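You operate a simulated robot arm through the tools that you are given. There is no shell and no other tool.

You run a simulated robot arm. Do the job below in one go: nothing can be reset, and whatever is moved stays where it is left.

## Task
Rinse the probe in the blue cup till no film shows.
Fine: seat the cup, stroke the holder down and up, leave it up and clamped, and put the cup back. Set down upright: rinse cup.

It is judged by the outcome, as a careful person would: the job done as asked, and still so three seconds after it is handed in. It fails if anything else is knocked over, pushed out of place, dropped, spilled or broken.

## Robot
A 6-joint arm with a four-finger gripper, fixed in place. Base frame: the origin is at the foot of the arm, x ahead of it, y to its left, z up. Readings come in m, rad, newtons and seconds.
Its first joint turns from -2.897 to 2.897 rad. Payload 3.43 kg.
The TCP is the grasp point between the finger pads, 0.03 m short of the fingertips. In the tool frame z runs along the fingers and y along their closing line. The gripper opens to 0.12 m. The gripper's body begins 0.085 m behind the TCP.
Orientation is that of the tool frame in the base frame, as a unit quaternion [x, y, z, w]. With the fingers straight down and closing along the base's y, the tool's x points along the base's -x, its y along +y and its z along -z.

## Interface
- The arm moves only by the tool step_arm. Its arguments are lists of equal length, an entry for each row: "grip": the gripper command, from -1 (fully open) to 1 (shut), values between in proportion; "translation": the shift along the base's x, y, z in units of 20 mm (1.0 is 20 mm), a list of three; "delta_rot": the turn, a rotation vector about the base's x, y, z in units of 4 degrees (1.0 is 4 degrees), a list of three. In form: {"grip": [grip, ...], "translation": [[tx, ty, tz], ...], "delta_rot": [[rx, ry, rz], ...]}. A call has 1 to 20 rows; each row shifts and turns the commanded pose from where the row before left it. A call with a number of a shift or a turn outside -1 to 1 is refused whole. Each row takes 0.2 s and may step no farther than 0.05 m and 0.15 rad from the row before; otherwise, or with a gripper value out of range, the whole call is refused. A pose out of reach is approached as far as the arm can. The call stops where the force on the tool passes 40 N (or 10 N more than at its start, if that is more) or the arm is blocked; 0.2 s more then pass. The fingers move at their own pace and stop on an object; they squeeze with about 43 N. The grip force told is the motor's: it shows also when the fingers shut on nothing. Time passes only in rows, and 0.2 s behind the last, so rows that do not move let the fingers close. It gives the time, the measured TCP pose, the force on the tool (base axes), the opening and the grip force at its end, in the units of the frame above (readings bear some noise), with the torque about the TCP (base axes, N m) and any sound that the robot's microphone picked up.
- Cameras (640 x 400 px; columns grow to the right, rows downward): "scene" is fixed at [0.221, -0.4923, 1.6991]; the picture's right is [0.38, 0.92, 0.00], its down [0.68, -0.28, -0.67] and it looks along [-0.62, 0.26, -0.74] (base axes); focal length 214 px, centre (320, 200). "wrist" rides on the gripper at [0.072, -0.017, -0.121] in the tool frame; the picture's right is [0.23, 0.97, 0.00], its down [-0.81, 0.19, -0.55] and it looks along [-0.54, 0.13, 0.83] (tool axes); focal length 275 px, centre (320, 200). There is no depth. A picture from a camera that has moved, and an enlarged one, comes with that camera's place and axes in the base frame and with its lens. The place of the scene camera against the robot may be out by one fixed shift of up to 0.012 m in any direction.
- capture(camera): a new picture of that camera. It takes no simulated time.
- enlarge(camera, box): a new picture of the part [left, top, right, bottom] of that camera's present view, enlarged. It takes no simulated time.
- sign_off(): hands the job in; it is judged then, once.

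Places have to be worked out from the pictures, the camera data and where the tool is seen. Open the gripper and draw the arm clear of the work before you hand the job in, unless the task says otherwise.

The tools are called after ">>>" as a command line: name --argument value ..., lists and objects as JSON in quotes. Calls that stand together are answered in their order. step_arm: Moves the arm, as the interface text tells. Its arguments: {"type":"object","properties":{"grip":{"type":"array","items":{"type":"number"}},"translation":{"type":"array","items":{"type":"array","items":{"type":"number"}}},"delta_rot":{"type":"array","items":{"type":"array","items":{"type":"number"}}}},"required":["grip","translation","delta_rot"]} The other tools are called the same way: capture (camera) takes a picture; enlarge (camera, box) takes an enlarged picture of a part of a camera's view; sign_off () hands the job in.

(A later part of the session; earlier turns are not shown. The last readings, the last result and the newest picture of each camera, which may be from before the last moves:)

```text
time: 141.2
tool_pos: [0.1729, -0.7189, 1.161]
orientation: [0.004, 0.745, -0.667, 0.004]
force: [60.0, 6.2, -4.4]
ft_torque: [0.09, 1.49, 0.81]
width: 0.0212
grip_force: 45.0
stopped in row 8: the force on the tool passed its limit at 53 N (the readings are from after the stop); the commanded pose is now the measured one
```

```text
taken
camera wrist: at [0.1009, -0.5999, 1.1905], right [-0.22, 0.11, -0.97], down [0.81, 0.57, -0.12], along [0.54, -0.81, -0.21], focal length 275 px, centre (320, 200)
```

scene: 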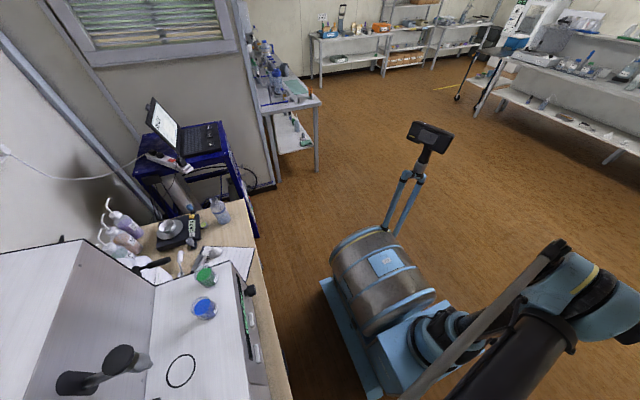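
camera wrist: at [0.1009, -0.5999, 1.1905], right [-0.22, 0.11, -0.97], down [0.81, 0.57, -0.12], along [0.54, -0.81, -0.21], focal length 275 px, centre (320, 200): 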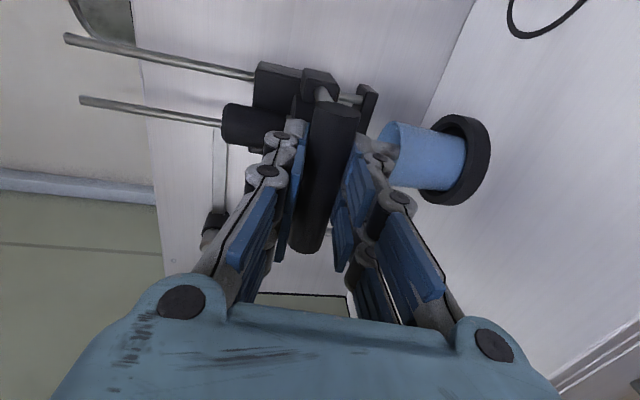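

A stop was reached (stroke ≈ 116 mm) and the re-basing again loads x by about 60 N. I immediately restore x (+15 mm) to unload the bar.

>>> step_arm --grip '[0.75, 0.75, 0.75]' --translation '[[0.4, 0, 0], [0.35, 0, 0], [0, 0, 0]]' --delta_rot '[[0, 0, 0], [0, 0, 0], [0, 0, 0]]'

>>> capture --camera "wrist"

>>> enlarge --camera "wrist" --box '[260, 60, 500, 280]'

```text
time: 142.0
tool_pos: [0.1726, -0.7194, 1.1638]
orientation: [0.013, 0.745, -0.667, 0.002]
force: [-36.2, 2.2, -2.7]
ft_torque: [-0.31, 2.29, -1.59]
width: 0.0214
grip_force: 44.7
```

```text
taken
camera wrist: at [0.1021, -0.5989, 1.1923], right [-0.21, 0.11, -0.97], down [0.82, 0.56, -0.12], along [0.53, -0.82, -0.21], focal length 275 px, centre (320, 200)
```

wrist: 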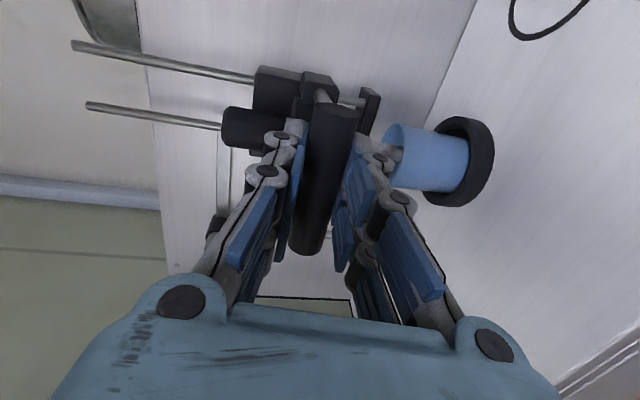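

```text
1.82 times, centred on (380, 170) of wrist
camera zoom: at [0.1021, -0.5989, 1.1923], right [-0.21, 0.11, -0.97], down [0.82, 0.56, -0.12], along [0.53, -0.82, -0.21], focal length 500 px, centre (211, 254)
```

zoom: 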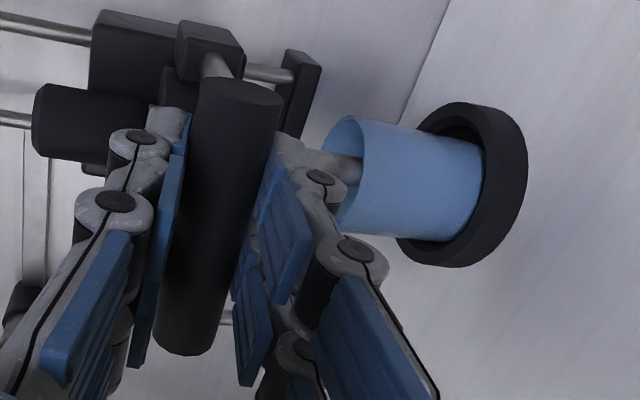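

I overshot slightly (now -36 N in x since the grip slid along the bar a few mm). I take back about 4 mm.

>>> step_arm --grip '[0.75, 0.75]' --translation '[[-0.2, 0, 0], [0, 0, 0]]' --delta_rot '[[0, 0, 0], [0, 0, 0]]'

```text
time: 142.6
tool_pos: [0.1732, -0.7193, 1.1629]
orientation: [0.009, 0.745, -0.667, 0.001]
force: [-33.7, -3.3, 2.5]
ft_torque: [0.25, 1.48, 0.73]
width: 0.0209
grip_force: 45.0
```

I let it settle a moment and re-read.

>>> step_arm --grip '[0.75, 0.75]' --translation '[[0, 0, 0], [0, 0, 0]]' --delta_rot '[[0, 0, 0], [0, 0, 0]]'

```text
time: 143.2
tool_pos: [0.1723, -0.7181, 1.1615]
orientation: [0.009, 0.745, -0.667, 0.002]
force: [-34.2, -1.3, -0.2]
ft_torque: [0.0, 1.61, -0.05]
width: 0.0211
grip_force: 45.1
```

Still -34 N; I move another 4 mm in -x.

>>> step_arm --grip '[0.75, 0.75, 0.75]' --translation '[[-0.1, 0, 0], [-0.1, 0, 0], [0, 0, 0]]' --delta_rot '[[0, 0, 0], [0, 0, 0], [0, 0, 0]]'

```text
time: 144.0
tool_pos: [0.1719, -0.7196, 1.1625]
orientation: [0.008, 0.745, -0.667, 0.0]
force: [-38.4, -0.8, -2.9]
ft_torque: [-0.03, 1.39, 0.14]
width: 0.021
grip_force: 44.6
```

The side load isn't clearing by moving, so I release the bar here (the carriage rests at its lower stop) and look.

>>> step_arm --grip '[0.6, 0.5, 0.4, 0.4]' --translation '[[0, 0, 0], [0, 0, 0], [0, 0, 0], [0, 0, 0]]' --delta_rot '[[0, 0, 0], [0, 0, 0], [0, 0, 0], [0, 0, 0]]'

>>> capture --camera "wrist"

```text
time: 145.0
tool_pos: [0.1723, -0.7193, 1.163]
orientation: [0.008, 0.745, -0.667, 0.002]
force: [0.0, 0.1, 0.4]
ft_torque: [-0.03, -0.02, -0.04]
width: 0.0362
grip_force: 0.1
```

```text
taken
camera wrist: at [0.1025, -0.5992, 1.1912], right [-0.22, 0.11, -0.97], down [0.82, 0.56, -0.12], along [0.53, -0.82, -0.21], focal length 275 px, centre (320, 200)
```

wrist: 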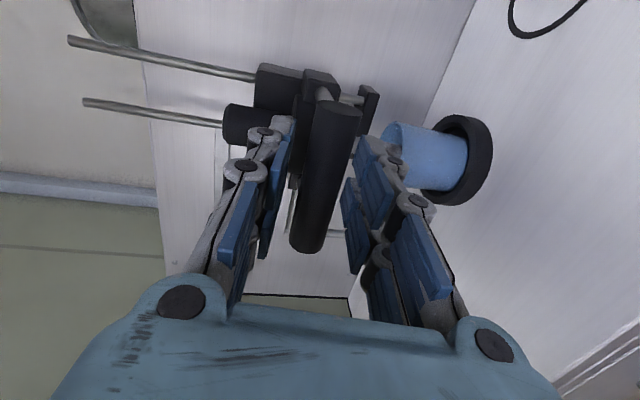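

The load is cleared and the holder stays down by itself. I back off to look at the stop foot, probe and cup.

>>> step_arm --grip '[0.1, -0.1, -0.2, -0.2, -0.2, -0.2, -0.2, -0.2, -0.2]' --translation '[[0, 0, 0], [0, 0.3, 0], [0, 0.8, 0], [0, 1, 0], [0, 1, 0], [0, 1, 0], [0, 1, 0], [0, 1, 0], [0, 0, 0]]' --delta_rot '[[0, 0, 0], [0, 0, 0], [0, 0, 0], [0, 0, 0], [0, 0, 0], [0, 0, 0], [0, 0, 0], [0, 0, 0], [0, 0, 0]]'

>>> capture --camera "wrist"

>>> enlarge --camera "wrist" --box '[280, 60, 540, 240]'

```text
time: 147.0
tool_pos: [0.1735, -0.5968, 1.1613]
orientation: [0.009, 0.745, -0.668, 0.002]
force: [-0.1, 0.8, 1.2]
ft_torque: [0.02, 0.01, 0.0]
width: 0.0718
grip_force: 0.0
```

```text
taken
camera wrist: at [0.1022, -0.4776, 1.1909], right [-0.22, 0.11, -0.97], down [0.82, 0.56, -0.12], along [0.53, -0.82, -0.21], focal length 275 px, centre (320, 200)
```

wrist: 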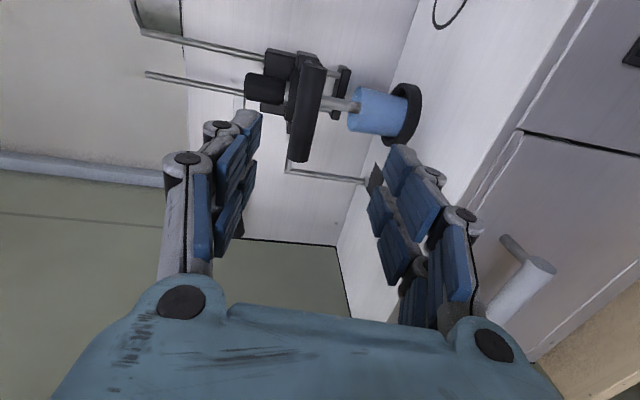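

```text
2.22 times, centred on (410, 150) of wrist
camera zoom: at [0.1022, -0.4776, 1.1909], right [-0.22, 0.11, -0.97], down [0.82, 0.56, -0.12], along [0.53, -0.82, -0.21], focal length 612 px, centre (120, 311)
```

zoom: 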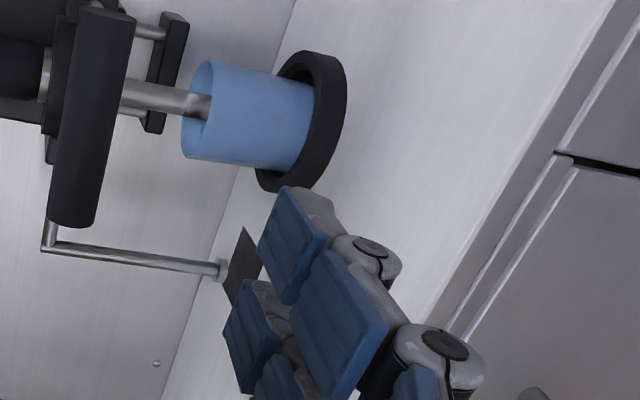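

The stop foot is resting on the black pad, so that is the full stroke, and the probe is in the water. I return to grip the T-bar and raise the holder to inspect the film.

>>> step_arm --grip '[-0.2, -0.2, -0.2, -0.2, -0.2, -0.2, -0.2, -0.2]' --translation '[[0.09, -0.8, 0], [0.09, -0.9, 0], [0, -0.9, 0], [0, -0.9, 0], [0, -0.9, 0], [0, -0.9, 0], [0, -0.8, 0], [0, 0, 0]]' --delta_rot '[[0, 0.17, 0], [0, 0, 0], [0, 0, 0], [0, 0, 0], [0, 0, 0], [0, 0, 0], [0, 0, 0], [0, 0, 0]]'

>>> step_arm --grip '[0.3, 0.55, 0.65, 0.7, 0.75, 0.75]' --translation '[[0, 0, 0], [0, 0, 0], [0, 0, 0], [0, 0, 0], [0, 0, 0], [0, 0, 0]]' --delta_rot '[[0, 0, 0], [0, 0, 0], [0, 0, 0], [0, 0, 0], [0, 0, 0], [0, 0, 0]]'

```text
time: 148.8
tool_pos: [0.1762, -0.7193, 1.1618]
orientation: [0.005, 0.745, -0.667, -0.004]
force: [0.0, 0.7, -0.3]
ft_torque: [-0.02, -0.01, -0.06]
width: 0.0718
grip_force: 0.0
```

```text
time: 150.2
tool_pos: [0.1761, -0.7186, 1.1614]
orientation: [0.005, 0.745, -0.667, -0.004]
force: [-1.3, -0.3, -2.3]
ft_torque: [0.04, 0.39, 0.01]
width: 0.0207
grip_force: 44.7
```

Gripped with little load. I raise the holder smoothly, checking side loads midway.

>>> step_arm --grip '[0.75, 0.75, 0.75, 0.75, 0.75, 0.75, 0.75, 0.75, 0.75, 0.75]' --translation '[[0, 0, 0.15], [0, 0, 0.25], [0, 0, 0.3], [0, 0, 0.3], [0, 0, 0.3], [0, 0, 0.3], [0, 0, 0.3], [0, 0, 0.3], [0, 0, 0.3], [0, 0, 0]]' --delta_rot '[[0, 0, 0], [0, 0, 0], [0, 0, 0], [0, 0, 0], [0, 0, 0], [0, 0, 0], [0, 0, 0], [0, 0, 0], [0, 0, 0], [0, 0, 0]]'

>>> capture --camera "wrist"

```text
time: 152.4
tool_pos: [0.1758, -0.7187, 1.2115]
orientation: [0.005, 0.745, -0.667, -0.004]
force: [-16.5, -1.1, -2.5]
ft_torque: [0.07, 0.5, -0.07]
width: 0.0209
grip_force: 45.1
```

```text
taken
camera wrist: at [0.1057, -0.5994, 1.2419], right [-0.23, 0.11, -0.97], down [0.82, 0.56, -0.13], along [0.53, -0.82, -0.22], focal length 275 px, centre (320, 200)
```

wrist: 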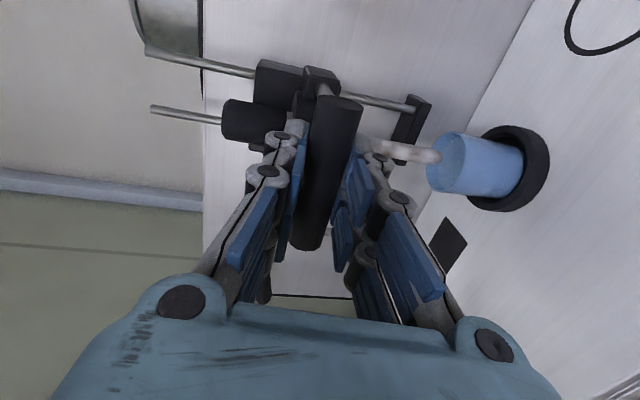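

A side-load of -16 N in x is building, since the rail isn't perfectly parallel to my motion. I correct x slightly while continuing up, and zoom to inspect the probe.

>>> enlarge --camera "wrist" --box '[340, 110, 480, 210]'

>>> step_arm --grip '[0.75, 0.75, 0.75, 0.75, 0.75, 0.75]' --translation '[[-0.05, 0, 0.25], [-0.05, 0, 0.25], [0, 0, 0.25], [-0.05, 0, 0.25], [0, 0, 0.25], [0, 0, 0]]' --delta_rot '[[0, 0, 0], [0, 0, 0], [0, 0, 0], [0, 0, 0], [0, 0, 0], [0, 0, 0]]'

```text
4.00 times, centred on (410, 160) of wrist
camera zoom: at [0.1057, -0.5994, 1.2419], right [-0.23, 0.11, -0.97], down [0.82, 0.56, -0.13], along [0.53, -0.82, -0.22], focal length 1101 px, centre (-40, 360)
```

zoom: 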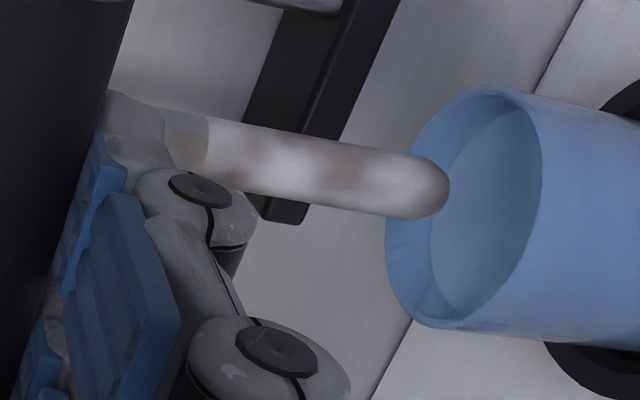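

```text
time: 153.8
tool_pos: [0.1749, -0.7179, 1.2374]
orientation: [0.003, 0.745, -0.667, -0.002]
force: [17.9, 5.2, -2.9]
ft_torque: [0.11, 0.11, 1.14]
width: 0.021
grip_force: 45.2
```

After one stroke the film has clearly faded but still shows, so more strokes are needed. I loosen to a cage around the bar (no side load), then stroke down again to just at the stop.

>>> step_arm --grip '[0.57, 0.57, 0.57, 0.57, 0.57, 0.57]' --translation '[[0, 0, 0], [0, 0, 0], [0.05, 0, 0.25], [0.05, 0, 0.25], [0, 0, 0.25], [0, 0, 0]]' --delta_rot '[[0, 0, 0], [0, 0, 0], [0, 0, 0], [0, 0, 0], [0, 0, 0], [0, 0, 0]]'

>>> step_arm --grip '[0.57, 0.57, 0.57, 0.57, 0.57, 0.57, 0.57, 0.57, 0.57, 0.57, 0.57, 0.57, 0.57, 0.57, 0.57]' --translation '[[0, 0, -0.2], [0, 0, -0.3], [0, 0, -0.3], [0, 0, -0.3], [0, 0, -0.3], [0, 0, -0.3], [0, 0, -0.3], [0, 0, -0.3], [0, 0, -0.3], [0, 0, -0.3], [0, 0, -0.3], [0, 0, -0.3], [0, 0, -0.3], [0, 0, -0.2], [0, 0, 0]]' --delta_rot '[[0, 0, 0], [0, 0, 0], [0, 0, 0], [0, 0, 0], [0, 0, 0], [0, 0, 0], [0, 0, 0], [0, 0, 0], [0, 0, 0], [0, 0, 0], [0, 0, 0], [0, 0, 0], [0, 0, 0], [0, 0, 0], [0, 0, 0]]'

>>> capture --camera "wrist"

```text
time: 155.2
tool_pos: [0.1753, -0.7194, 1.2525]
orientation: [0.005, 0.745, -0.667, -0.004]
force: [-1.6, -0.2, -4.0]
ft_torque: [0.04, 0.06, -0.02]
width: 0.0278
grip_force: 1.6
```

```text
time: 158.4
tool_pos: [0.1753, -0.7192, 1.1727]
orientation: [0.005, 0.745, -0.667, -0.003]
force: [-1.8, -0.6, 2.0]
ft_torque: [0.01, 0.01, 0.01]
width: 0.0273
grip_force: 1.6
```

```text
taken
camera wrist: at [0.1056, -0.5993, 1.2018], right [-0.23, 0.11, -0.97], down [0.82, 0.56, -0.13], along [0.53, -0.82, -0.22], focal length 275 px, centre (320, 200)
```

wrist: 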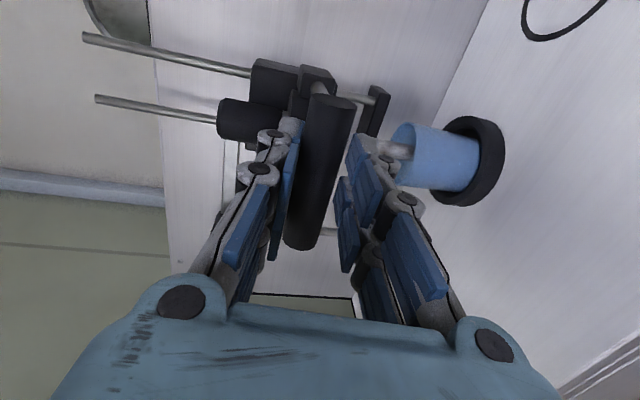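

The caged stroke works with only about 2 N. I ease down the last centimetre to the stop.

>>> step_arm --grip '[0.57, 0.57, 0.57, 0.57, 0.57]' --translation '[[0, 0, -0.25], [0, 0, -0.2], [0, 0, -0.15], [0, 0, -0.05], [0, 0, 0]]' --delta_rot '[[0, 0, 0], [0, 0, 0], [0, 0, 0], [0, 0, 0], [0, 0, 0]]'

```text
time: 159.6
tool_pos: [0.1754, -0.719, 1.1594]
orientation: [0.005, 0.745, -0.667, -0.004]
force: [1.5, -0.9, 2.4]
ft_torque: [-0.03, 0.08, 0.01]
width: 0.027
grip_force: 1.4
```

>>> step_arm --grip '[0.57, 0.57, 0.57]' --translation '[[0, 0, -0.05], [0, 0, -0.05], [0, 0, 0]]' --delta_rot '[[0, 0, 0], [0, 0, 0], [0, 0, 0]]'

```text
time: 160.4
tool_pos: [0.1755, -0.7189, 1.1578]
orientation: [0.006, 0.745, -0.667, -0.004]
force: [0.3, 1.7, 4.4]
ft_torque: [-0.07, 0.08, -0.09]
width: 0.028
grip_force: 2.0
```

At TCP z≈1.158 the force is rising (4.4 N), so this is the bottom. I let it soak a moment and stroke up again.

>>> step_arm --grip '[0.57, 0.57, 0.57, 0.57, 0.57, 0.57, 0.57, 0.57, 0.57, 0.57, 0.57, 0.57, 0.57, 0.57, 0.57, 0.57, 0.57, 0.57, 0.57, 0.57]' --translation '[[0, 0, 0], [0, 0, 0], [0, 0, 0.15], [0, 0, 0.3], [0, 0, 0.3], [0, 0, 0.3], [0, 0, 0.3], [0, 0, 0.3], [0, 0, 0.3], [0, 0, 0.3], [0, 0, 0.3], [0, 0, 0.3], [0, 0, 0.3], [0, 0, 0.3], [0, 0, 0.3], [0, 0, 0.3], [0, 0, 0.3], [0, 0, 0.3], [0, 0, 0.3], [0, 0, 0]]' --delta_rot '[[0, 0, 0], [0, 0, 0], [0, 0, 0], [0, 0, 0], [0, 0, 0], [0, 0, 0], [0, 0, 0], [0, 0, 0], [0, 0, 0], [0, 0, 0], [0, 0, 0], [0, 0, 0], [0, 0, 0], [0, 0, 0], [0, 0, 0], [0, 0, 0], [0, 0, 0], [0, 0, 0], [0, 0, 0], [0, 0, 0]]'

>>> capture --camera "wrist"

>>> enlarge --camera "wrist" --box '[340, 100, 480, 200]'

```text
time: 164.6
tool_pos: [0.1768, -0.7185, 1.2569]
orientation: [0.005, 0.745, -0.667, -0.003]
force: [-1.2, 1.8, -3.4]
ft_torque: [0.07, 0.01, 0.01]
width: 0.028
grip_force: 1.6
```

```text
taken
camera wrist: at [0.1057, -0.5998, 1.2861], right [-0.23, 0.11, -0.97], down [0.82, 0.56, -0.13], along [0.53, -0.82, -0.22], focal length 275 px, centre (320, 200)
```

wrist: 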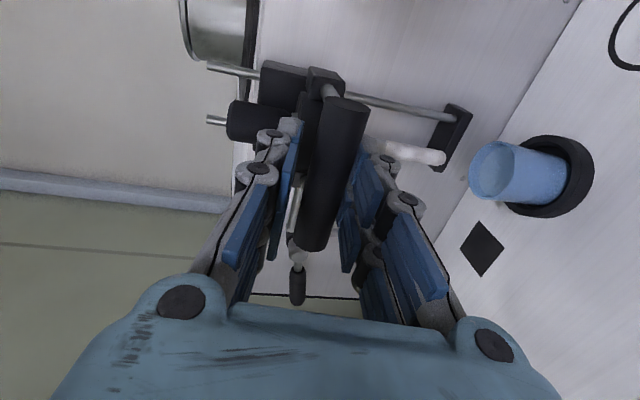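

```text
4.00 times, centred on (410, 150) of wrist
camera zoom: at [0.1057, -0.5998, 1.2861], right [-0.23, 0.11, -0.97], down [0.82, 0.56, -0.13], along [0.53, -0.82, -0.22], focal length 1101 px, centre (-40, 400)
```

zoom: 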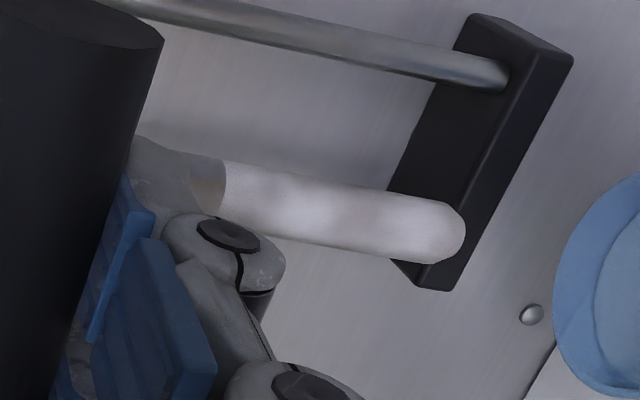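

The film has nearly gone, with only faint blotches and a slight tint at the top edge. I do another full stroke down to the stop, soak, and up.

>>> step_arm --grip '[0.57, 0.57, 0.57, 0.57, 0.57, 0.57, 0.57, 0.57, 0.57, 0.57, 0.57, 0.57, 0.57, 0.57, 0.57, 0.57, 0.57, 0.57]' --translation '[[0, 0, -0.2], [0, 0, -0.3], [0, 0, -0.3], [0, 0, -0.3], [0, 0, -0.3], [0, 0, -0.3], [0, 0, -0.3], [0, 0, -0.3], [0, 0, -0.3], [0, 0, -0.3], [0, 0, -0.3], [0, 0, -0.3], [0, 0, -0.3], [0, 0, -0.3], [0, 0, -0.3], [0, 0, -0.3], [0, 0, -0.2], [0, 0, 0]]' --delta_rot '[[0, 0, 0], [0, 0, 0], [0, 0, 0], [0, 0, 0], [0, 0, 0], [0, 0, 0], [0, 0, 0], [0, 0, 0], [0, 0, 0], [0, 0, 0], [0, 0, 0], [0, 0, 0], [0, 0, 0], [0, 0, 0], [0, 0, 0], [0, 0, 0], [0, 0, 0], [0, 0, 0]]'

>>> step_arm --grip '[0.57, 0.57, 0.57, 0.57]' --translation '[[0, 0, -0.04], [0, 0, 0], [0, 0, 0], [0, 0, 0]]' --delta_rot '[[0, 0, 0], [0, 0, 0], [0, 0, 0], [0, 0, 0]]'

```text
time: 168.4
tool_pos: [0.1766, -0.718, 1.1575]
orientation: [0.005, 0.745, -0.667, -0.004]
force: [0.5, -0.5, 2.1]
ft_torque: [0.0, 0.08, 0.03]
width: 0.0274
grip_force: 1.5
```

```text
time: 169.4
tool_pos: [0.1758, -0.719, 1.1571]
orientation: [0.005, 0.745, -0.668, -0.003]
force: [2.5, 0.5, 2.9]
ft_torque: [-0.06, 0.11, -0.04]
width: 0.0275
grip_force: 1.3
```

At the bottom again. I stroke up and inspect.

>>> step_arm --grip '[0.57, 0.57, 0.57, 0.57, 0.57, 0.57, 0.57, 0.57, 0.57, 0.57, 0.57, 0.57, 0.57, 0.57, 0.57, 0.57, 0.57, 0.57, 0.57]' --translation '[[0, 0, 0], [0, 0, 0.2], [0, 0, 0.3], [0, 0, 0.3], [0, 0, 0.3], [0, 0, 0.3], [0, 0, 0.3], [0, 0, 0.3], [0, 0, 0.3], [0, 0, 0.3], [0, 0, 0.3], [0, 0, 0.3], [0, 0, 0.3], [0, 0, 0.3], [0, 0, 0.3], [0, 0, 0.3], [0, 0, 0.3], [0, 0, 0.3], [0, 0, 0]]' --delta_rot '[[0, 0, 0], [0, 0, 0], [0, 0, 0], [0, 0, 0], [0, 0, 0], [0, 0, 0], [0, 0, 0], [0, 0, 0], [0, 0, 0], [0, 0, 0], [0, 0, 0], [0, 0, 0], [0, 0, 0], [0, 0, 0], [0, 0, 0], [0, 0, 0], [0, 0, 0], [0, 0, 0], [0, 0, 0]]'

>>> enlarge --camera "wrist" --box '[340, 100, 480, 200]'

```text
time: 173.4
tool_pos: [0.1753, -0.7192, 1.2578]
orientation: [0.005, 0.745, -0.667, -0.004]
force: [2.1, 0.9, -3.8]
ft_torque: [0.07, 0.06, 0.04]
width: 0.0279
grip_force: 1.8
```

```text
4.00 times, centred on (410, 150) of wrist
camera zoom: at [0.1059, -0.5996, 1.2868], right [-0.23, 0.11, -0.97], down [0.82, 0.56, -0.13], along [0.53, -0.82, -0.22], focal length 1101 px, centre (-40, 400)
```

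zoom: 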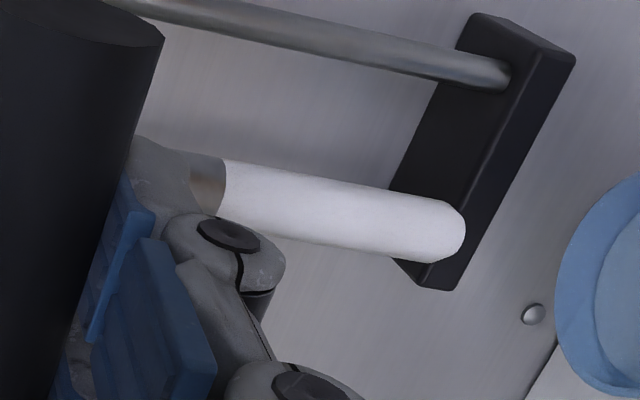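

The sensor is now uniformly white with no film. I raise the holder the rest of the way to its original height, feeling for the top.

>>> step_arm --grip '[0.57, 0.57, 0.57, 0.57, 0.57, 0.57, 0.57]' --translation '[[0, 0, 0.25], [0, 0, 0.25], [0, 0, 0.2], [0, 0, 0.15], [0, 0, 0.1], [0, 0, 0.08], [0, 0, 0]]' --delta_rot '[[0, 0, 0], [0, 0, 0], [0, 0, 0], [0, 0, 0], [0, 0, 0], [0, 0, 0], [0, 0, 0]]'

>>> enlarge --camera "wrist" --box '[200, 40, 500, 240]'

```text
time: 175.0
tool_pos: [0.1771, -0.7195, 1.278]
orientation: [0.004, 0.745, -0.667, -0.003]
force: [1.4, -0.2, -3.1]
ft_torque: [0.03, 0.05, 0.05]
width: 0.0278
grip_force: 1.7
```

```text
2.00 times, centred on (350, 140) of wrist
camera zoom: at [0.1057, -0.5997, 1.3079], right [-0.23, 0.11, -0.97], down [0.82, 0.56, -0.13], along [0.53, -0.82, -0.22], focal length 551 px, centre (260, 320)
```

zoom: 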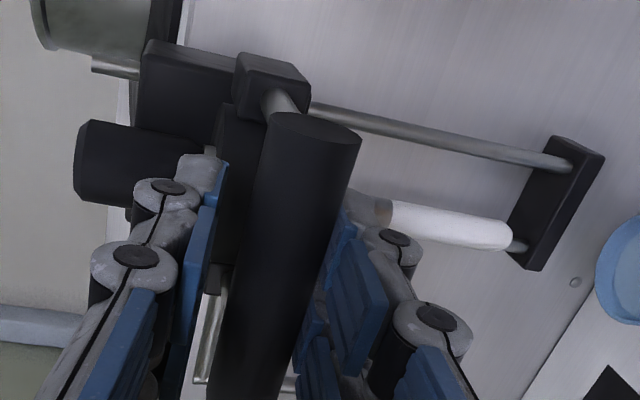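

The holder is about 2 mm below its original height. I raise a bit more in small steps, watching for the top stop.

>>> step_arm --grip '[0.57, 0.57, 0.57]' --translation '[[0, 0, 0.06], [0, 0, 0.06], [0, 0, 0]]' --delta_rot '[[0, 0, 0], [0, 0, 0], [0, 0, 0]]'

>>> step_arm --grip '[0.57, 0.57, 0.57]' --translation '[[0, 0, 0.05], [0, 0, 0.05], [0, 0, 0]]' --delta_rot '[[0, 0, 0], [0, 0, 0], [0, 0, 0]]'

```text
time: 175.8
tool_pos: [0.1758, -0.7188, 1.2818]
orientation: [0.005, 0.746, -0.666, -0.003]
force: [1.9, 2.3, -3.6]
ft_torque: [0.04, 0.0, 0.03]
width: 0.028
grip_force: 1.2
```

```text
time: 176.6
tool_pos: [0.1748, -0.7184, 1.2834]
orientation: [0.004, 0.745, -0.667, -0.003]
force: [0.3, 0.4, -3.9]
ft_torque: [0.03, 0.05, 0.01]
width: 0.0281
grip_force: 1.7
```

The holder is now at or a few mm above its original height, with only friction load. I open, back away and check that it stays up and the probe is clean.

>>> step_arm --grip '[0.4, 0.2, 0, -0.2, -0.2, -0.2, -0.2, -0.2, -0.2, -0.2]' --translation '[[0, 0, -0.1], [0, 0, 0], [0, 0, 0], [0, 0.3, 0], [0, 0.8, 0], [0, 1, 0], [0, 1, 0], [0, 1, 0], [0, 1, 0], [0, 0, 0]]' --delta_rot '[[0, 0, 0], [0, 0, 0], [0, 0, 0], [0, 0, 0], [0, 0, 0], [0, 0, 0], [0, 0, 0], [0, 0, 0], [0, 0, 0], [0, 0, 0]]'

>>> capture --camera "wrist"

>>> enlarge --camera "wrist" --box '[280, 40, 480, 180]'

```text
time: 178.8
tool_pos: [0.1773, -0.6157, 1.2821]
orientation: [0.006, 0.744, -0.668, -0.003]
force: [0.4, -0.2, -0.5]
ft_torque: [-0.03, -0.01, -0.03]
width: 0.0721
grip_force: 0.1
```

```text
taken
camera wrist: at [0.1058, -0.4972, 1.3103], right [-0.23, 0.11, -0.97], down [0.82, 0.56, -0.13], along [0.53, -0.82, -0.22], focal length 275 px, centre (320, 200)
```

wrist: 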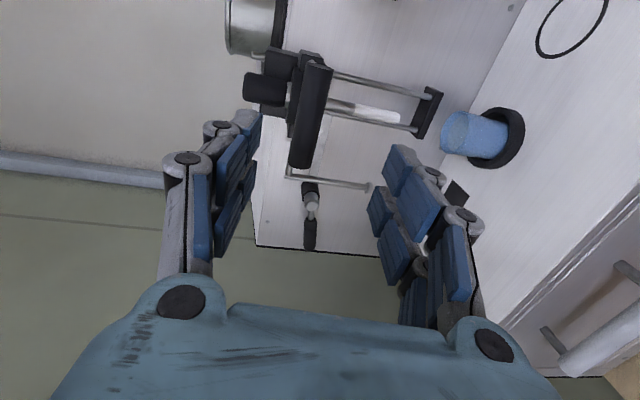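

```text
2.86 times, centred on (380, 110) of wrist
camera zoom: at [0.1058, -0.4972, 1.3103], right [-0.23, 0.11, -0.97], down [0.82, 0.56, -0.13], along [0.53, -0.82, -0.22], focal length 786 px, centre (149, 457)
```

zoom: 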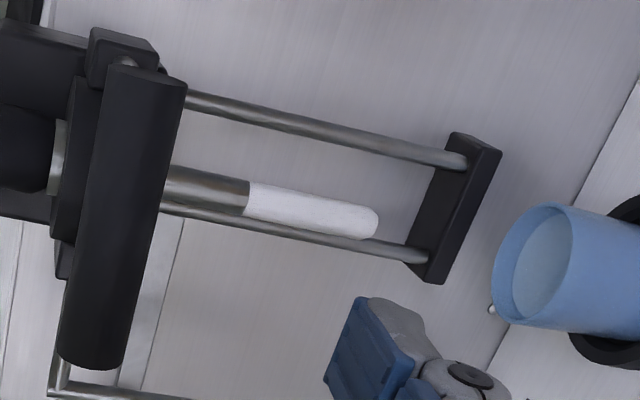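

The probe's sensor is clean white and the holder stays up. Now I clamp it: I return to the lever's handle, currently at its top (-10°) position.

>>> step_arm --grip '[-0.2, -0.2, -0.2, -0.2, -0.2, -0.2, -0.2, -0.2, -0.2, -0.2, -0.2, -0.2]' --translation '[[0.94, 0, -0.265], [0.94, 0, -0.265], [0.94, 0, -0.265], [0.94, 0, -0.265], [0.94, 0, -0.265], [0.94, 0, -0.265], [0.94, 0, -0.265], [0.94, 0, -0.265], [0.94, 0, -0.265], [0.94, 0, -0.265], [0.94, 0, -0.265], [0, 0, 0]]' --delta_rot '[[0, 0.27, 0], [0, 0.27, 0], [0, 0.27, 0], [0, 0.27, 0], [0, 0.27, 0], [0, 0.27, 0], [0, 0.27, 0], [0, 0.27, 0], [0, 0.27, 0], [0, 0.27, 0], [0, 0, 0], [0, 0, 0]]'

>>> step_arm --grip '[-0.2, -0.2, -0.2, -0.2, -0.2, -0.2]' --translation '[[0, -1, 0], [0, -1, 0], [0, -1, 0], [0, -1, 0], [0, -0.5, 0], [0, 0, 0]]' --delta_rot '[[0, 0, 0], [0, 0, 0], [0, 0, 0], [0, 0, 0], [0, 0, 0], [0, 0, 0]]'

>>> capture --camera "wrist"

```text
time: 181.4
tool_pos: [0.3822, -0.6161, 1.2222]
orientation: [-0.058, 0.741, -0.665, -0.074]
force: [0.2, 0.1, -0.4]
ft_torque: [0.01, -0.04, -0.01]
width: 0.0719
grip_force: 0.1
```

```text
time: 182.8
tool_pos: [0.3828, -0.7067, 1.2206]
orientation: [-0.059, 0.741, -0.665, -0.073]
force: [-0.9, -0.2, 0.1]
ft_torque: [0.0, 0.0, 0.01]
width: 0.072
grip_force: 0.0
```

```text
taken
camera wrist: at [0.3174, -0.5873, 1.2636], right [-0.4, 0.11, -0.91], down [0.78, 0.56, -0.28], along [0.48, -0.82, -0.31], focal length 275 px, centre (320, 200)
```

wrist: 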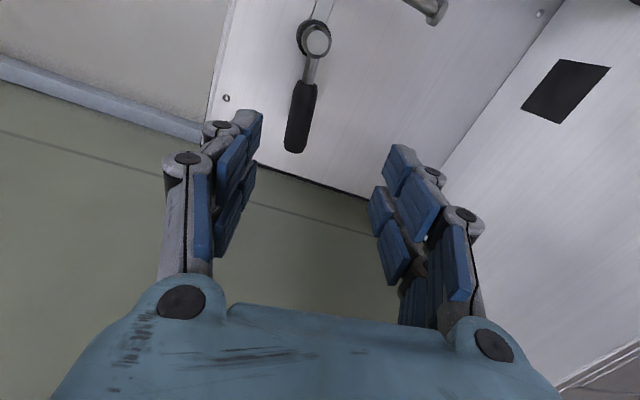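

The handle is centred ahead. I advance around it and cage it.

>>> step_arm --grip '[-0.2, -0.2, -0.2, -0.2, -0.2, -0.2, -0.2, 0.1, 0.42, 0.42]' --translation '[[0, -0.85, 0.04], [0, -0.85, 0.04], [0, -0.85, 0.04], [0, -0.85, 0.04], [0, -0.85, 0.04], [0, -0.83, 0], [0, 0, 0], [0, 0, 0], [0, 0, 0], [0, 0, 0]]' --delta_rot '[[0, 0, 0], [0, 0, 0], [0, 0, 0], [0, 0, 0], [0, 0, 0], [0, 0, 0], [0, 0, 0], [0, 0, 0], [0, 0, 0], [0, 0, 0]]'

>>> capture --camera "wrist"

```text
time: 185.0
tool_pos: [0.3816, -0.8095, 1.225]
orientation: [-0.059, 0.741, -0.665, -0.073]
force: [0.3, 0.1, -0.7]
ft_torque: [-0.03, 0.02, 0.01]
width: 0.0352
grip_force: 0.0
```

```text
taken
camera wrist: at [0.3173, -0.6892, 1.2676], right [-0.4, 0.11, -0.91], down [0.78, 0.56, -0.28], along [0.48, -0.82, -0.31], focal length 275 px, centre (320, 200)
```

wrist: 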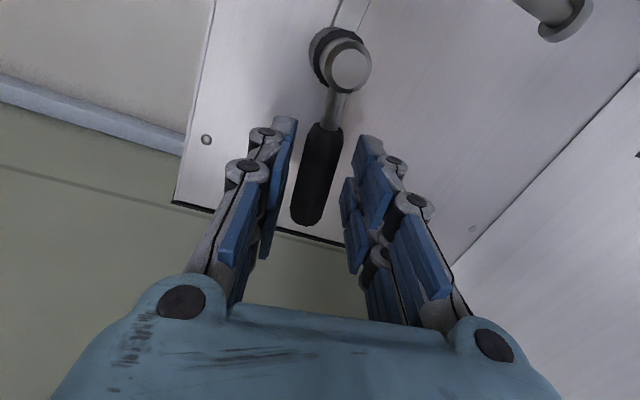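

Caged. I follow the lever's arc down in two parts with the matching roll, toward the clamped (vertical) position.

>>> step_arm --grip '[0.42, 0.42, 0.42, 0.42, 0.42, 0.42, 0.42, 0.42, 0.42, 0.42, 0.42]' --translation '[[0.03, 0, -0.2], [-0.055, 0, -0.2], [-0.075, 0, -0.2], [-0.085, 0, -0.19], [-0.095, 0, -0.185], [-0.115, 0, -0.18], [-0.12, 0, -0.165], [-0.135, 0, -0.16], [-0.145, 0, -0.155], [-0.155, 0, -0.14], [0, 0, 0]]' --delta_rot '[[0, 1, 0], [0, 1, 0], [0, 1, 0], [0, 1, 0], [0, 1, 0], [0, 1, 0], [0, 1, 0], [0, 1, 0], [0, 1, 0], [0, 1, 0], [0, 0, 0]]'

>>> step_arm --grip '[0.42, 0.42, 0.42, 0.42, 0.42, 0.42, 0.42, 0.42, 0.42, 0.42, 0.42]' --translation '[[-0.165, 0, -0.125], [-0.175, 0, -0.12], [-0.18, 0, -0.105], [-0.19, 0, -0.09], [-0.195, 0, -0.08], [-0.2, 0, -0.065], [-0.2, 0, -0.05], [-0.205, 0, -0.035], [-0.205, 0, -0.025], [-0.21, 0, -0.005], [0, 0, 0]]' --delta_rot '[[0, 1, 0], [0, 1, 0], [0, 1, 0], [0, 1, 0], [0, 1, 0], [0, 1, 0], [0, 1, 0], [0, 1, 0], [0, 1, 0], [0, 1, 0], [0, 0, 0]]'

>>> capture --camera "wrist"

```text
time: 187.4
tool_pos: [0.3608, -0.8078, 1.1897]
orientation: [-0.282, 0.671, -0.605, -0.321]
force: [0.3, 0.7, 0.3]
ft_torque: [0.0, -0.02, -0.02]
width: 0.0351
grip_force: 0.0
```

```text
time: 189.8
tool_pos: [0.3228, -0.8078, 1.1767]
orientation: [0.472, -0.521, 0.471, 0.532]
force: [1.2, 0.5, -0.6]
ft_torque: [-0.03, 0.01, -0.04]
width: 0.0352
grip_force: 0.5
```

```text
taken
camera wrist: at [0.3529, -0.6889, 1.246], right [-0.96, 0.11, 0.24], down [-0.14, 0.56, -0.81], along [-0.23, -0.82, -0.53], focal length 275 px, centre (320, 200)
```

wrist: 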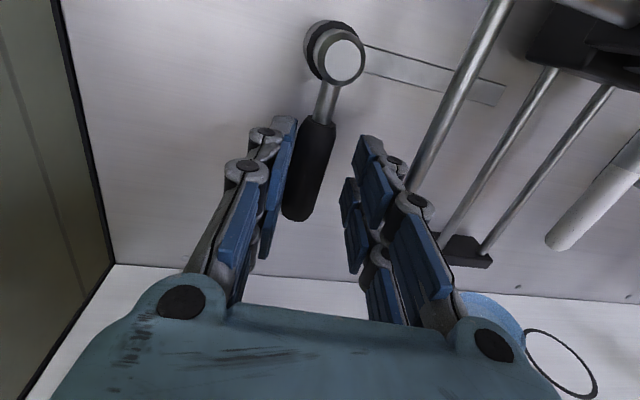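

The lever is nearly vertical. I push the last few degrees toward -x until I feel the stop firmly but gently.

>>> step_arm --grip '[0.42, 0.42, 0.42]' --translation '[[-0.12, 0, 0], [-0.12, 0, 0], [0, 0, 0]]' --delta_rot '[[0, 0, 0], [0, 0, 0], [0, 0, 0]]'

>>> step_arm --grip '[0.42, 0.42, 0.42]' --translation '[[-0.07, 0, 0], [-0.07, 0, 0], [0, 0, 0]]' --delta_rot '[[0, 0, 0], [0, 0, 0], [0, 0, 0]]'

```text
time: 190.6
tool_pos: [0.3194, -0.8074, 1.1769]
orientation: [0.472, -0.521, 0.472, 0.532]
force: [7.3, 0.9, -1.3]
ft_torque: [0.0, -0.3, 0.14]
width: 0.0367
grip_force: 1.6
```

```text
time: 191.4
tool_pos: [0.3178, -0.8088, 1.1758]
orientation: [0.472, -0.521, 0.472, 0.532]
force: [20.5, 4.1, -7.6]
ft_torque: [-0.05, -0.87, 0.35]
width: 0.0403
grip_force: 4.3
```

The lever is firmly at its clamped stop (20 N). I relieve, back straight out, and look at the result.

>>> step_arm --grip '[0.42, 0.4, 0.4, 0.4, 0.4, 0.4, 0.4, 0.4, 0.4, 0.4, 0.4, 0.4, 0.4]' --translation '[[0.25, 0, 0], [0.05, 0, 0], [0, 0.5, 0], [0, 1, 0], [0, 1, 0], [0, 1, 0], [0, 1, 0], [0, 1, 0], [0, 1, 0], [0, 1, 0], [0, 1, 0], [0, 1, 0], [0, 0, 0]]' --delta_rot '[[0, 0, 0], [0, 0, 0], [0, 0, 0], [0, 0, 0], [0, 0, 0], [0, 0, 0], [0, 0, 0], [0, 0, 0], [0, 0, 0], [0, 0, 0], [0, 0, 0], [0, 0, 0], [0, 0, 0]]'

>>> capture --camera "wrist"

>>> enlarge --camera "wrist" --box '[250, 0, 550, 200]'

```text
time: 194.2
tool_pos: [0.3212, -0.6187, 1.1756]
orientation: [0.472, -0.521, 0.472, 0.532]
force: [-0.6, -0.7, 1.0]
ft_torque: [0.02, 0.0, 0.02]
width: 0.036
grip_force: 0.0
```

```text
taken
camera wrist: at [0.3522, -0.4988, 1.2458], right [-0.96, 0.11, 0.24], down [-0.14, 0.56, -0.81], along [-0.22, -0.82, -0.53], focal length 275 px, centre (320, 200)
```

wrist: 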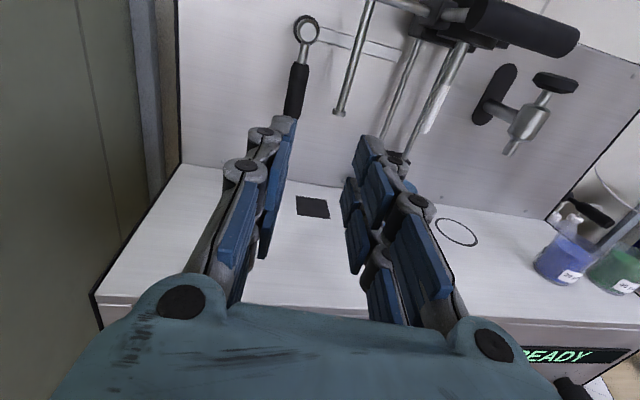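

```text
2.00 times, centred on (400, 100) of wrist
camera zoom: at [0.3522, -0.4988, 1.2458], right [-0.96, 0.11, 0.24], down [-0.14, 0.56, -0.81], along [-0.22, -0.82, -0.53], focal length 551 px, centre (160, 400)
```

zoom: 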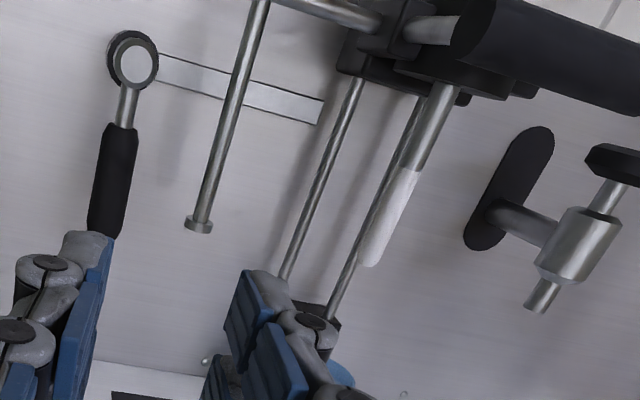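

The lever is vertical (clamped), the holder is up and the probe is clean. Next I re-aim the tool to the cup pick-up heading (20° yaw, slight downward pitch) and move in front of the seated cup.

>>> step_arm --grip '[0.2, 0, -0.2, -0.35, -0.35, -0.35, -0.35]' --translation '[[-0.4, 0, 0], [-0.4, 0, 0], [-0.4, 0, 0], [-0.4, 0, 0], [-0.4, 0, 0], [-0.4, 0, 0], [0, 0, 0]]' --delta_rot '[[0, 0, -0.86], [0, 0, -0.86], [0, 0, -0.86], [0, 0, -0.86], [0.85, -0.31, 0], [0.85, -0.31, 0], [0, 0, 0]]'

>>> capture --camera "wrist"

```text
time: 195.8
tool_pos: [0.2741, -0.6181, 1.1758]
orientation: [-0.431, 0.609, -0.379, -0.547]
force: [-0.2, 0.7, -0.4]
ft_torque: [-0.02, 0.02, -0.01]
width: 0.081
grip_force: 0.1
```

```text
taken
camera wrist: at [0.3278, -0.5186, 1.2602], right [-0.92, 0.31, 0.24], down [0.03, 0.67, -0.74], along [-0.39, -0.67, -0.63], focal length 275 px, centre (320, 200)
```

wrist: 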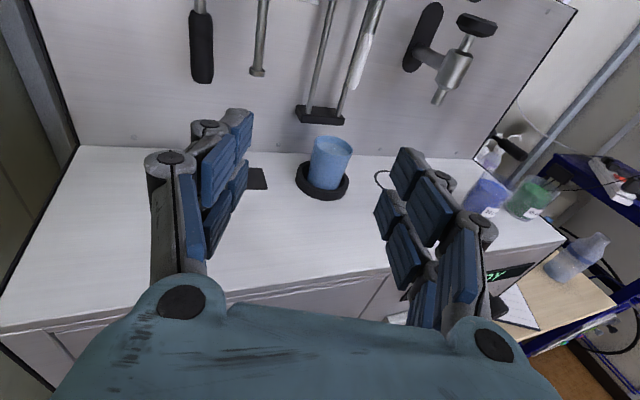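

The orientation matches the earlier pick-up pose. I move to the pre-grasp point in front of the seated cup.

>>> step_arm --grip '[-0.35, -0.35, -0.35, -0.35, -0.35, -0.35]' --translation '[[-0.53, -0.52, -0.97], [-0.53, -0.52, -0.97], [-0.53, -0.52, -0.97], [-0.53, -0.52, -0.97], [-0.53, -0.52, -0.97], [0, 0, 0]]' --delta_rot '[[0, 0, 0], [0, 0, 0], [0, 0, 0], [0, 0, 0], [0, 0, 0], [0, 0, 0]]'

>>> capture --camera "wrist"

```text
time: 197.2
tool_pos: [0.2218, -0.6689, 1.0798]
orientation: [-0.432, 0.609, -0.379, -0.547]
force: [-0.1, 0.5, 0.3]
ft_torque: [0.01, -0.01, 0.0]
width: 0.0806
grip_force: 0.1
```

```text
taken
camera wrist: at [0.2752, -0.5709, 1.1628], right [-0.92, 0.31, 0.24], down [0.03, 0.67, -0.74], along [-0.39, -0.67, -0.63], focal length 275 px, centre (320, 200)
```

wrist: 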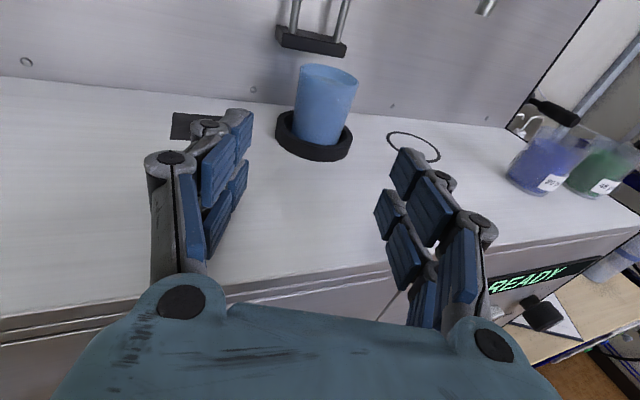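

I advance along the tool axis to straddle the cup at the same pose where I released it.

>>> step_arm --grip '[-0.35, -0.35, -0.35, -0.35, -0.35, -0.35, -0.35, -0.35]' --translation '[[-0.297, -0.81, 0], [-0.297, -0.81, 0], [-0.297, -0.81, 0], [-0.297, -0.81, 0], [-0.297, -0.81, 0], [-0.297, -0.81, 0], [-0.297, -0.81, 0], [0, 0, 0]]' --delta_rot '[[0, 0, 0], [0, 0, 0], [0, 0, 0], [0, 0, 0], [0, 0, 0], [0, 0, 0], [0, 0, 0], [0, 0, 0]]'

>>> capture --camera "wrist"

```text
time: 199.0
tool_pos: [0.1784, -0.7836, 1.0786]
orientation: [-0.432, 0.609, -0.379, -0.547]
force: [-1.3, 0.4, 0.7]
ft_torque: [-0.01, 0.0, -0.02]
width: 0.0809
grip_force: 0.0
```

```text
taken
camera wrist: at [0.2336, -0.684, 1.1633], right [-0.92, 0.31, 0.24], down [0.03, 0.67, -0.74], along [-0.39, -0.67, -0.63], focal length 275 px, centre (320, 200)
```

wrist: 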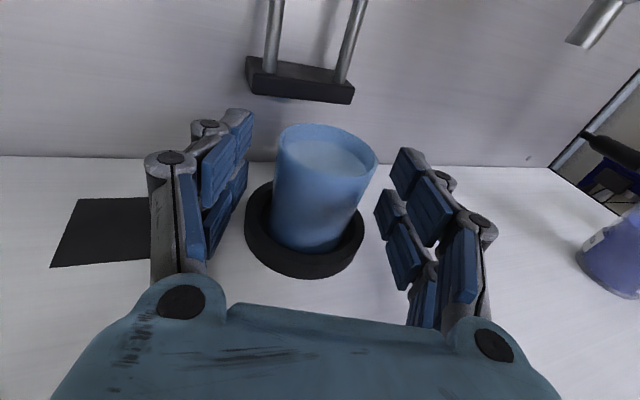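

The cup is centred between the fingers. I close on it gently.

>>> step_arm --grip '[-0.1, 0.1, 0.2, 0.3, 0.4, 0.4, 0.4]' --translation '[[0, 0, 0], [0, 0, 0], [0, 0, 0], [0, 0, 0], [0, 0, 0], [0, 0, 0], [0, 0, 0]]' --delta_rot '[[0, 0, 0], [0, 0, 0], [0, 0, 0], [0, 0, 0], [0, 0, 0], [0, 0, 0], [0, 0, 0]]'

```text
time: 200.6
tool_pos: [0.1794, -0.7835, 1.0787]
orientation: [-0.431, 0.609, -0.379, -0.548]
force: [2.9, -0.4, 1.1]
ft_torque: [-0.05, -0.04, 0.09]
width: 0.0427
grip_force: 42.9
```

Gripped (43 N, 43 mm). I lift slowly out of the collar.

>>> step_arm --grip '[0.4, 0.4, 0.4, 0.4, 0.4, 0.4, 0.4]' --translation '[[0, 0, 0.1], [0, 0, 0.2], [0, 0, 0.25], [0, 0, 0.25], [0, 0, 0.25], [0, 0, 0.2], [0, 0, 0]]' --delta_rot '[[0, 0, 0], [0, 0, 0], [0, 0, 0], [0, 0, 0], [0, 0, 0], [0, 0, 0], [0, 0, 0]]'

>>> capture --camera "wrist"

>>> enlarge --camera "wrist" --box '[220, 90, 420, 290]'

```text
time: 202.2
tool_pos: [0.1794, -0.7823, 1.1045]
orientation: [-0.431, 0.609, -0.378, -0.547]
force: [-0.2, 0.0, -1.4]
ft_torque: [-0.04, 0.04, 0.02]
width: 0.0422
grip_force: 42.7
```

```text
taken
camera wrist: at [0.2333, -0.6838, 1.1887], right [-0.92, 0.31, 0.24], down [0.03, 0.67, -0.74], along [-0.39, -0.67, -0.63], focal length 275 px, centre (320, 200)
```

wrist: 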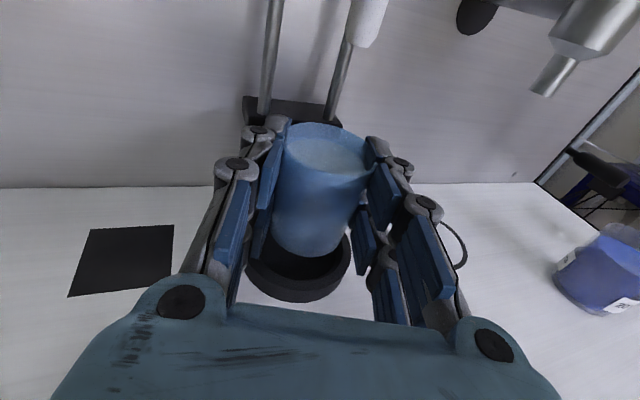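

```text
2.00 times, centred on (320, 190) of wrist
camera zoom: at [0.2333, -0.6838, 1.1887], right [-0.92, 0.31, 0.24], down [0.03, 0.67, -0.74], along [-0.39, -0.67, -0.63], focal length 551 px, centre (320, 220)
```

zoom: 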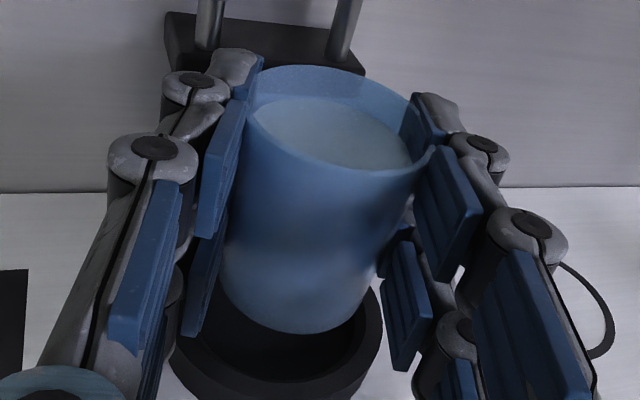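

The cup is up, level and clear of the collar. I withdraw it toward +y from under the holder.

>>> step_arm --grip '[0.4, 0.4, 0.4, 0.4, 0.4, 0.4, 0.4]' --translation '[[0, 0.4, 0], [0, 0.7, 0], [0, 0.7, 0], [0, 0.7, 0], [0, 0.65, 0], [0, 0.4, 0], [0, 0, 0]]' --delta_rot '[[0, 0, 0], [0, 0, 0], [0, 0, 0], [0, 0, 0], [0, 0, 0], [0, 0, 0], [0, 0, 0]]'

>>> step_arm --grip '[0.4, 0.4, 0.4, 0.4, 0.4, 0.4, 0.4, 0.4, 0.4, 0.4, 0.4, 0.4, 0.4, 0.4, 0.4, 0.4, 0.4, 0.4]' --translation '[[0.3, 0, 0], [0.6, 0, 0], [0.8, 0, 0], [0.8, 0, 0], [0.8, 0, 0], [0.8, 0, 0], [0.8, 0, 0], [0.8, 0, 0], [0.8, 0, 0], [0.8, 0, 0], [0.8, 0, 0], [0.8, 0, 0], [0.8, 0, 0], [0.8, 0, 0], [0.6, 0, 0], [0.4, 0, 0], [0.1, 0, 0], [0, 0, 0]]' --delta_rot '[[0, 0, 0], [0, 0, 0], [0, 0, 0], [0, 0, 0], [0, 0, 0], [0, 0, 0], [0, 0, 0], [0, 0, 0], [0, 0, 0], [0, 0, 0], [0, 0, 0], [0, 0, 0], [0, 0, 0], [0, 0, 0], [0, 0, 0], [0, 0, 0], [0, 0, 0], [0, 0, 0]]'

>>> capture --camera "wrist"

```text
time: 203.8
tool_pos: [0.1795, -0.7124, 1.1038]
orientation: [-0.43, 0.609, -0.378, -0.548]
force: [-0.6, -0.4, -0.8]
ft_torque: [-0.03, 0.0, 0.01]
width: 0.0417
grip_force: 42.2
```

```text
time: 207.6
tool_pos: [0.4116, -0.7122, 1.1041]
orientation: [-0.431, 0.61, -0.378, -0.548]
force: [0.2, -0.5, -1.5]
ft_torque: [0.0, 0.05, -0.04]
width: 0.0419
grip_force: 43.0
```

```text
taken
camera wrist: at [0.4657, -0.613, 1.1882], right [-0.92, 0.31, 0.24], down [0.03, 0.67, -0.74], along [-0.39, -0.67, -0.63], focal length 275 px, centre (320, 200)
```

wrist: 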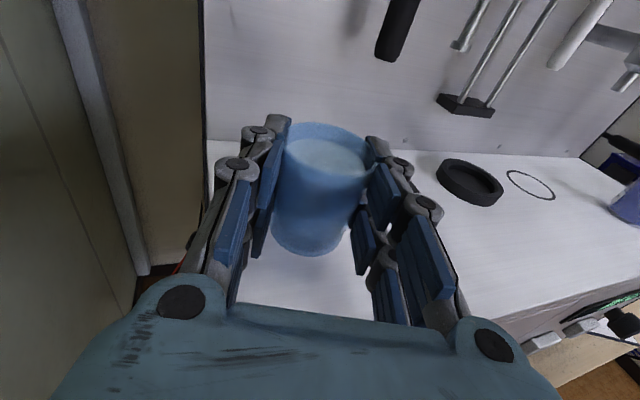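

The cup is back over its original place, still level. I fine-adjust by about 1 mm and lower it, slowing near contact.

>>> step_arm --grip '[0.4, 0.4, 0.4, 0.4, 0.4, 0.4, 0.4]' --translation '[[0.06, 0.05, -0.1], [0, 0, -0.25], [0, 0, -0.3], [0, 0, -0.3], [0, 0, -0.2], [0, 0, -0.1], [0, 0, 0]]' --delta_rot '[[0, 0, 0], [0, 0, 0], [0, 0, 0], [0, 0, 0], [0, 0, 0], [0, 0, 0], [0, 0, 0]]'

```text
time: 209.2
tool_pos: [0.4136, -0.7124, 1.0779]
orientation: [-0.431, 0.609, -0.379, -0.548]
force: [-0.9, -0.2, -0.7]
ft_torque: [-0.02, 0.01, 0.01]
width: 0.0419
grip_force: 42.7
```

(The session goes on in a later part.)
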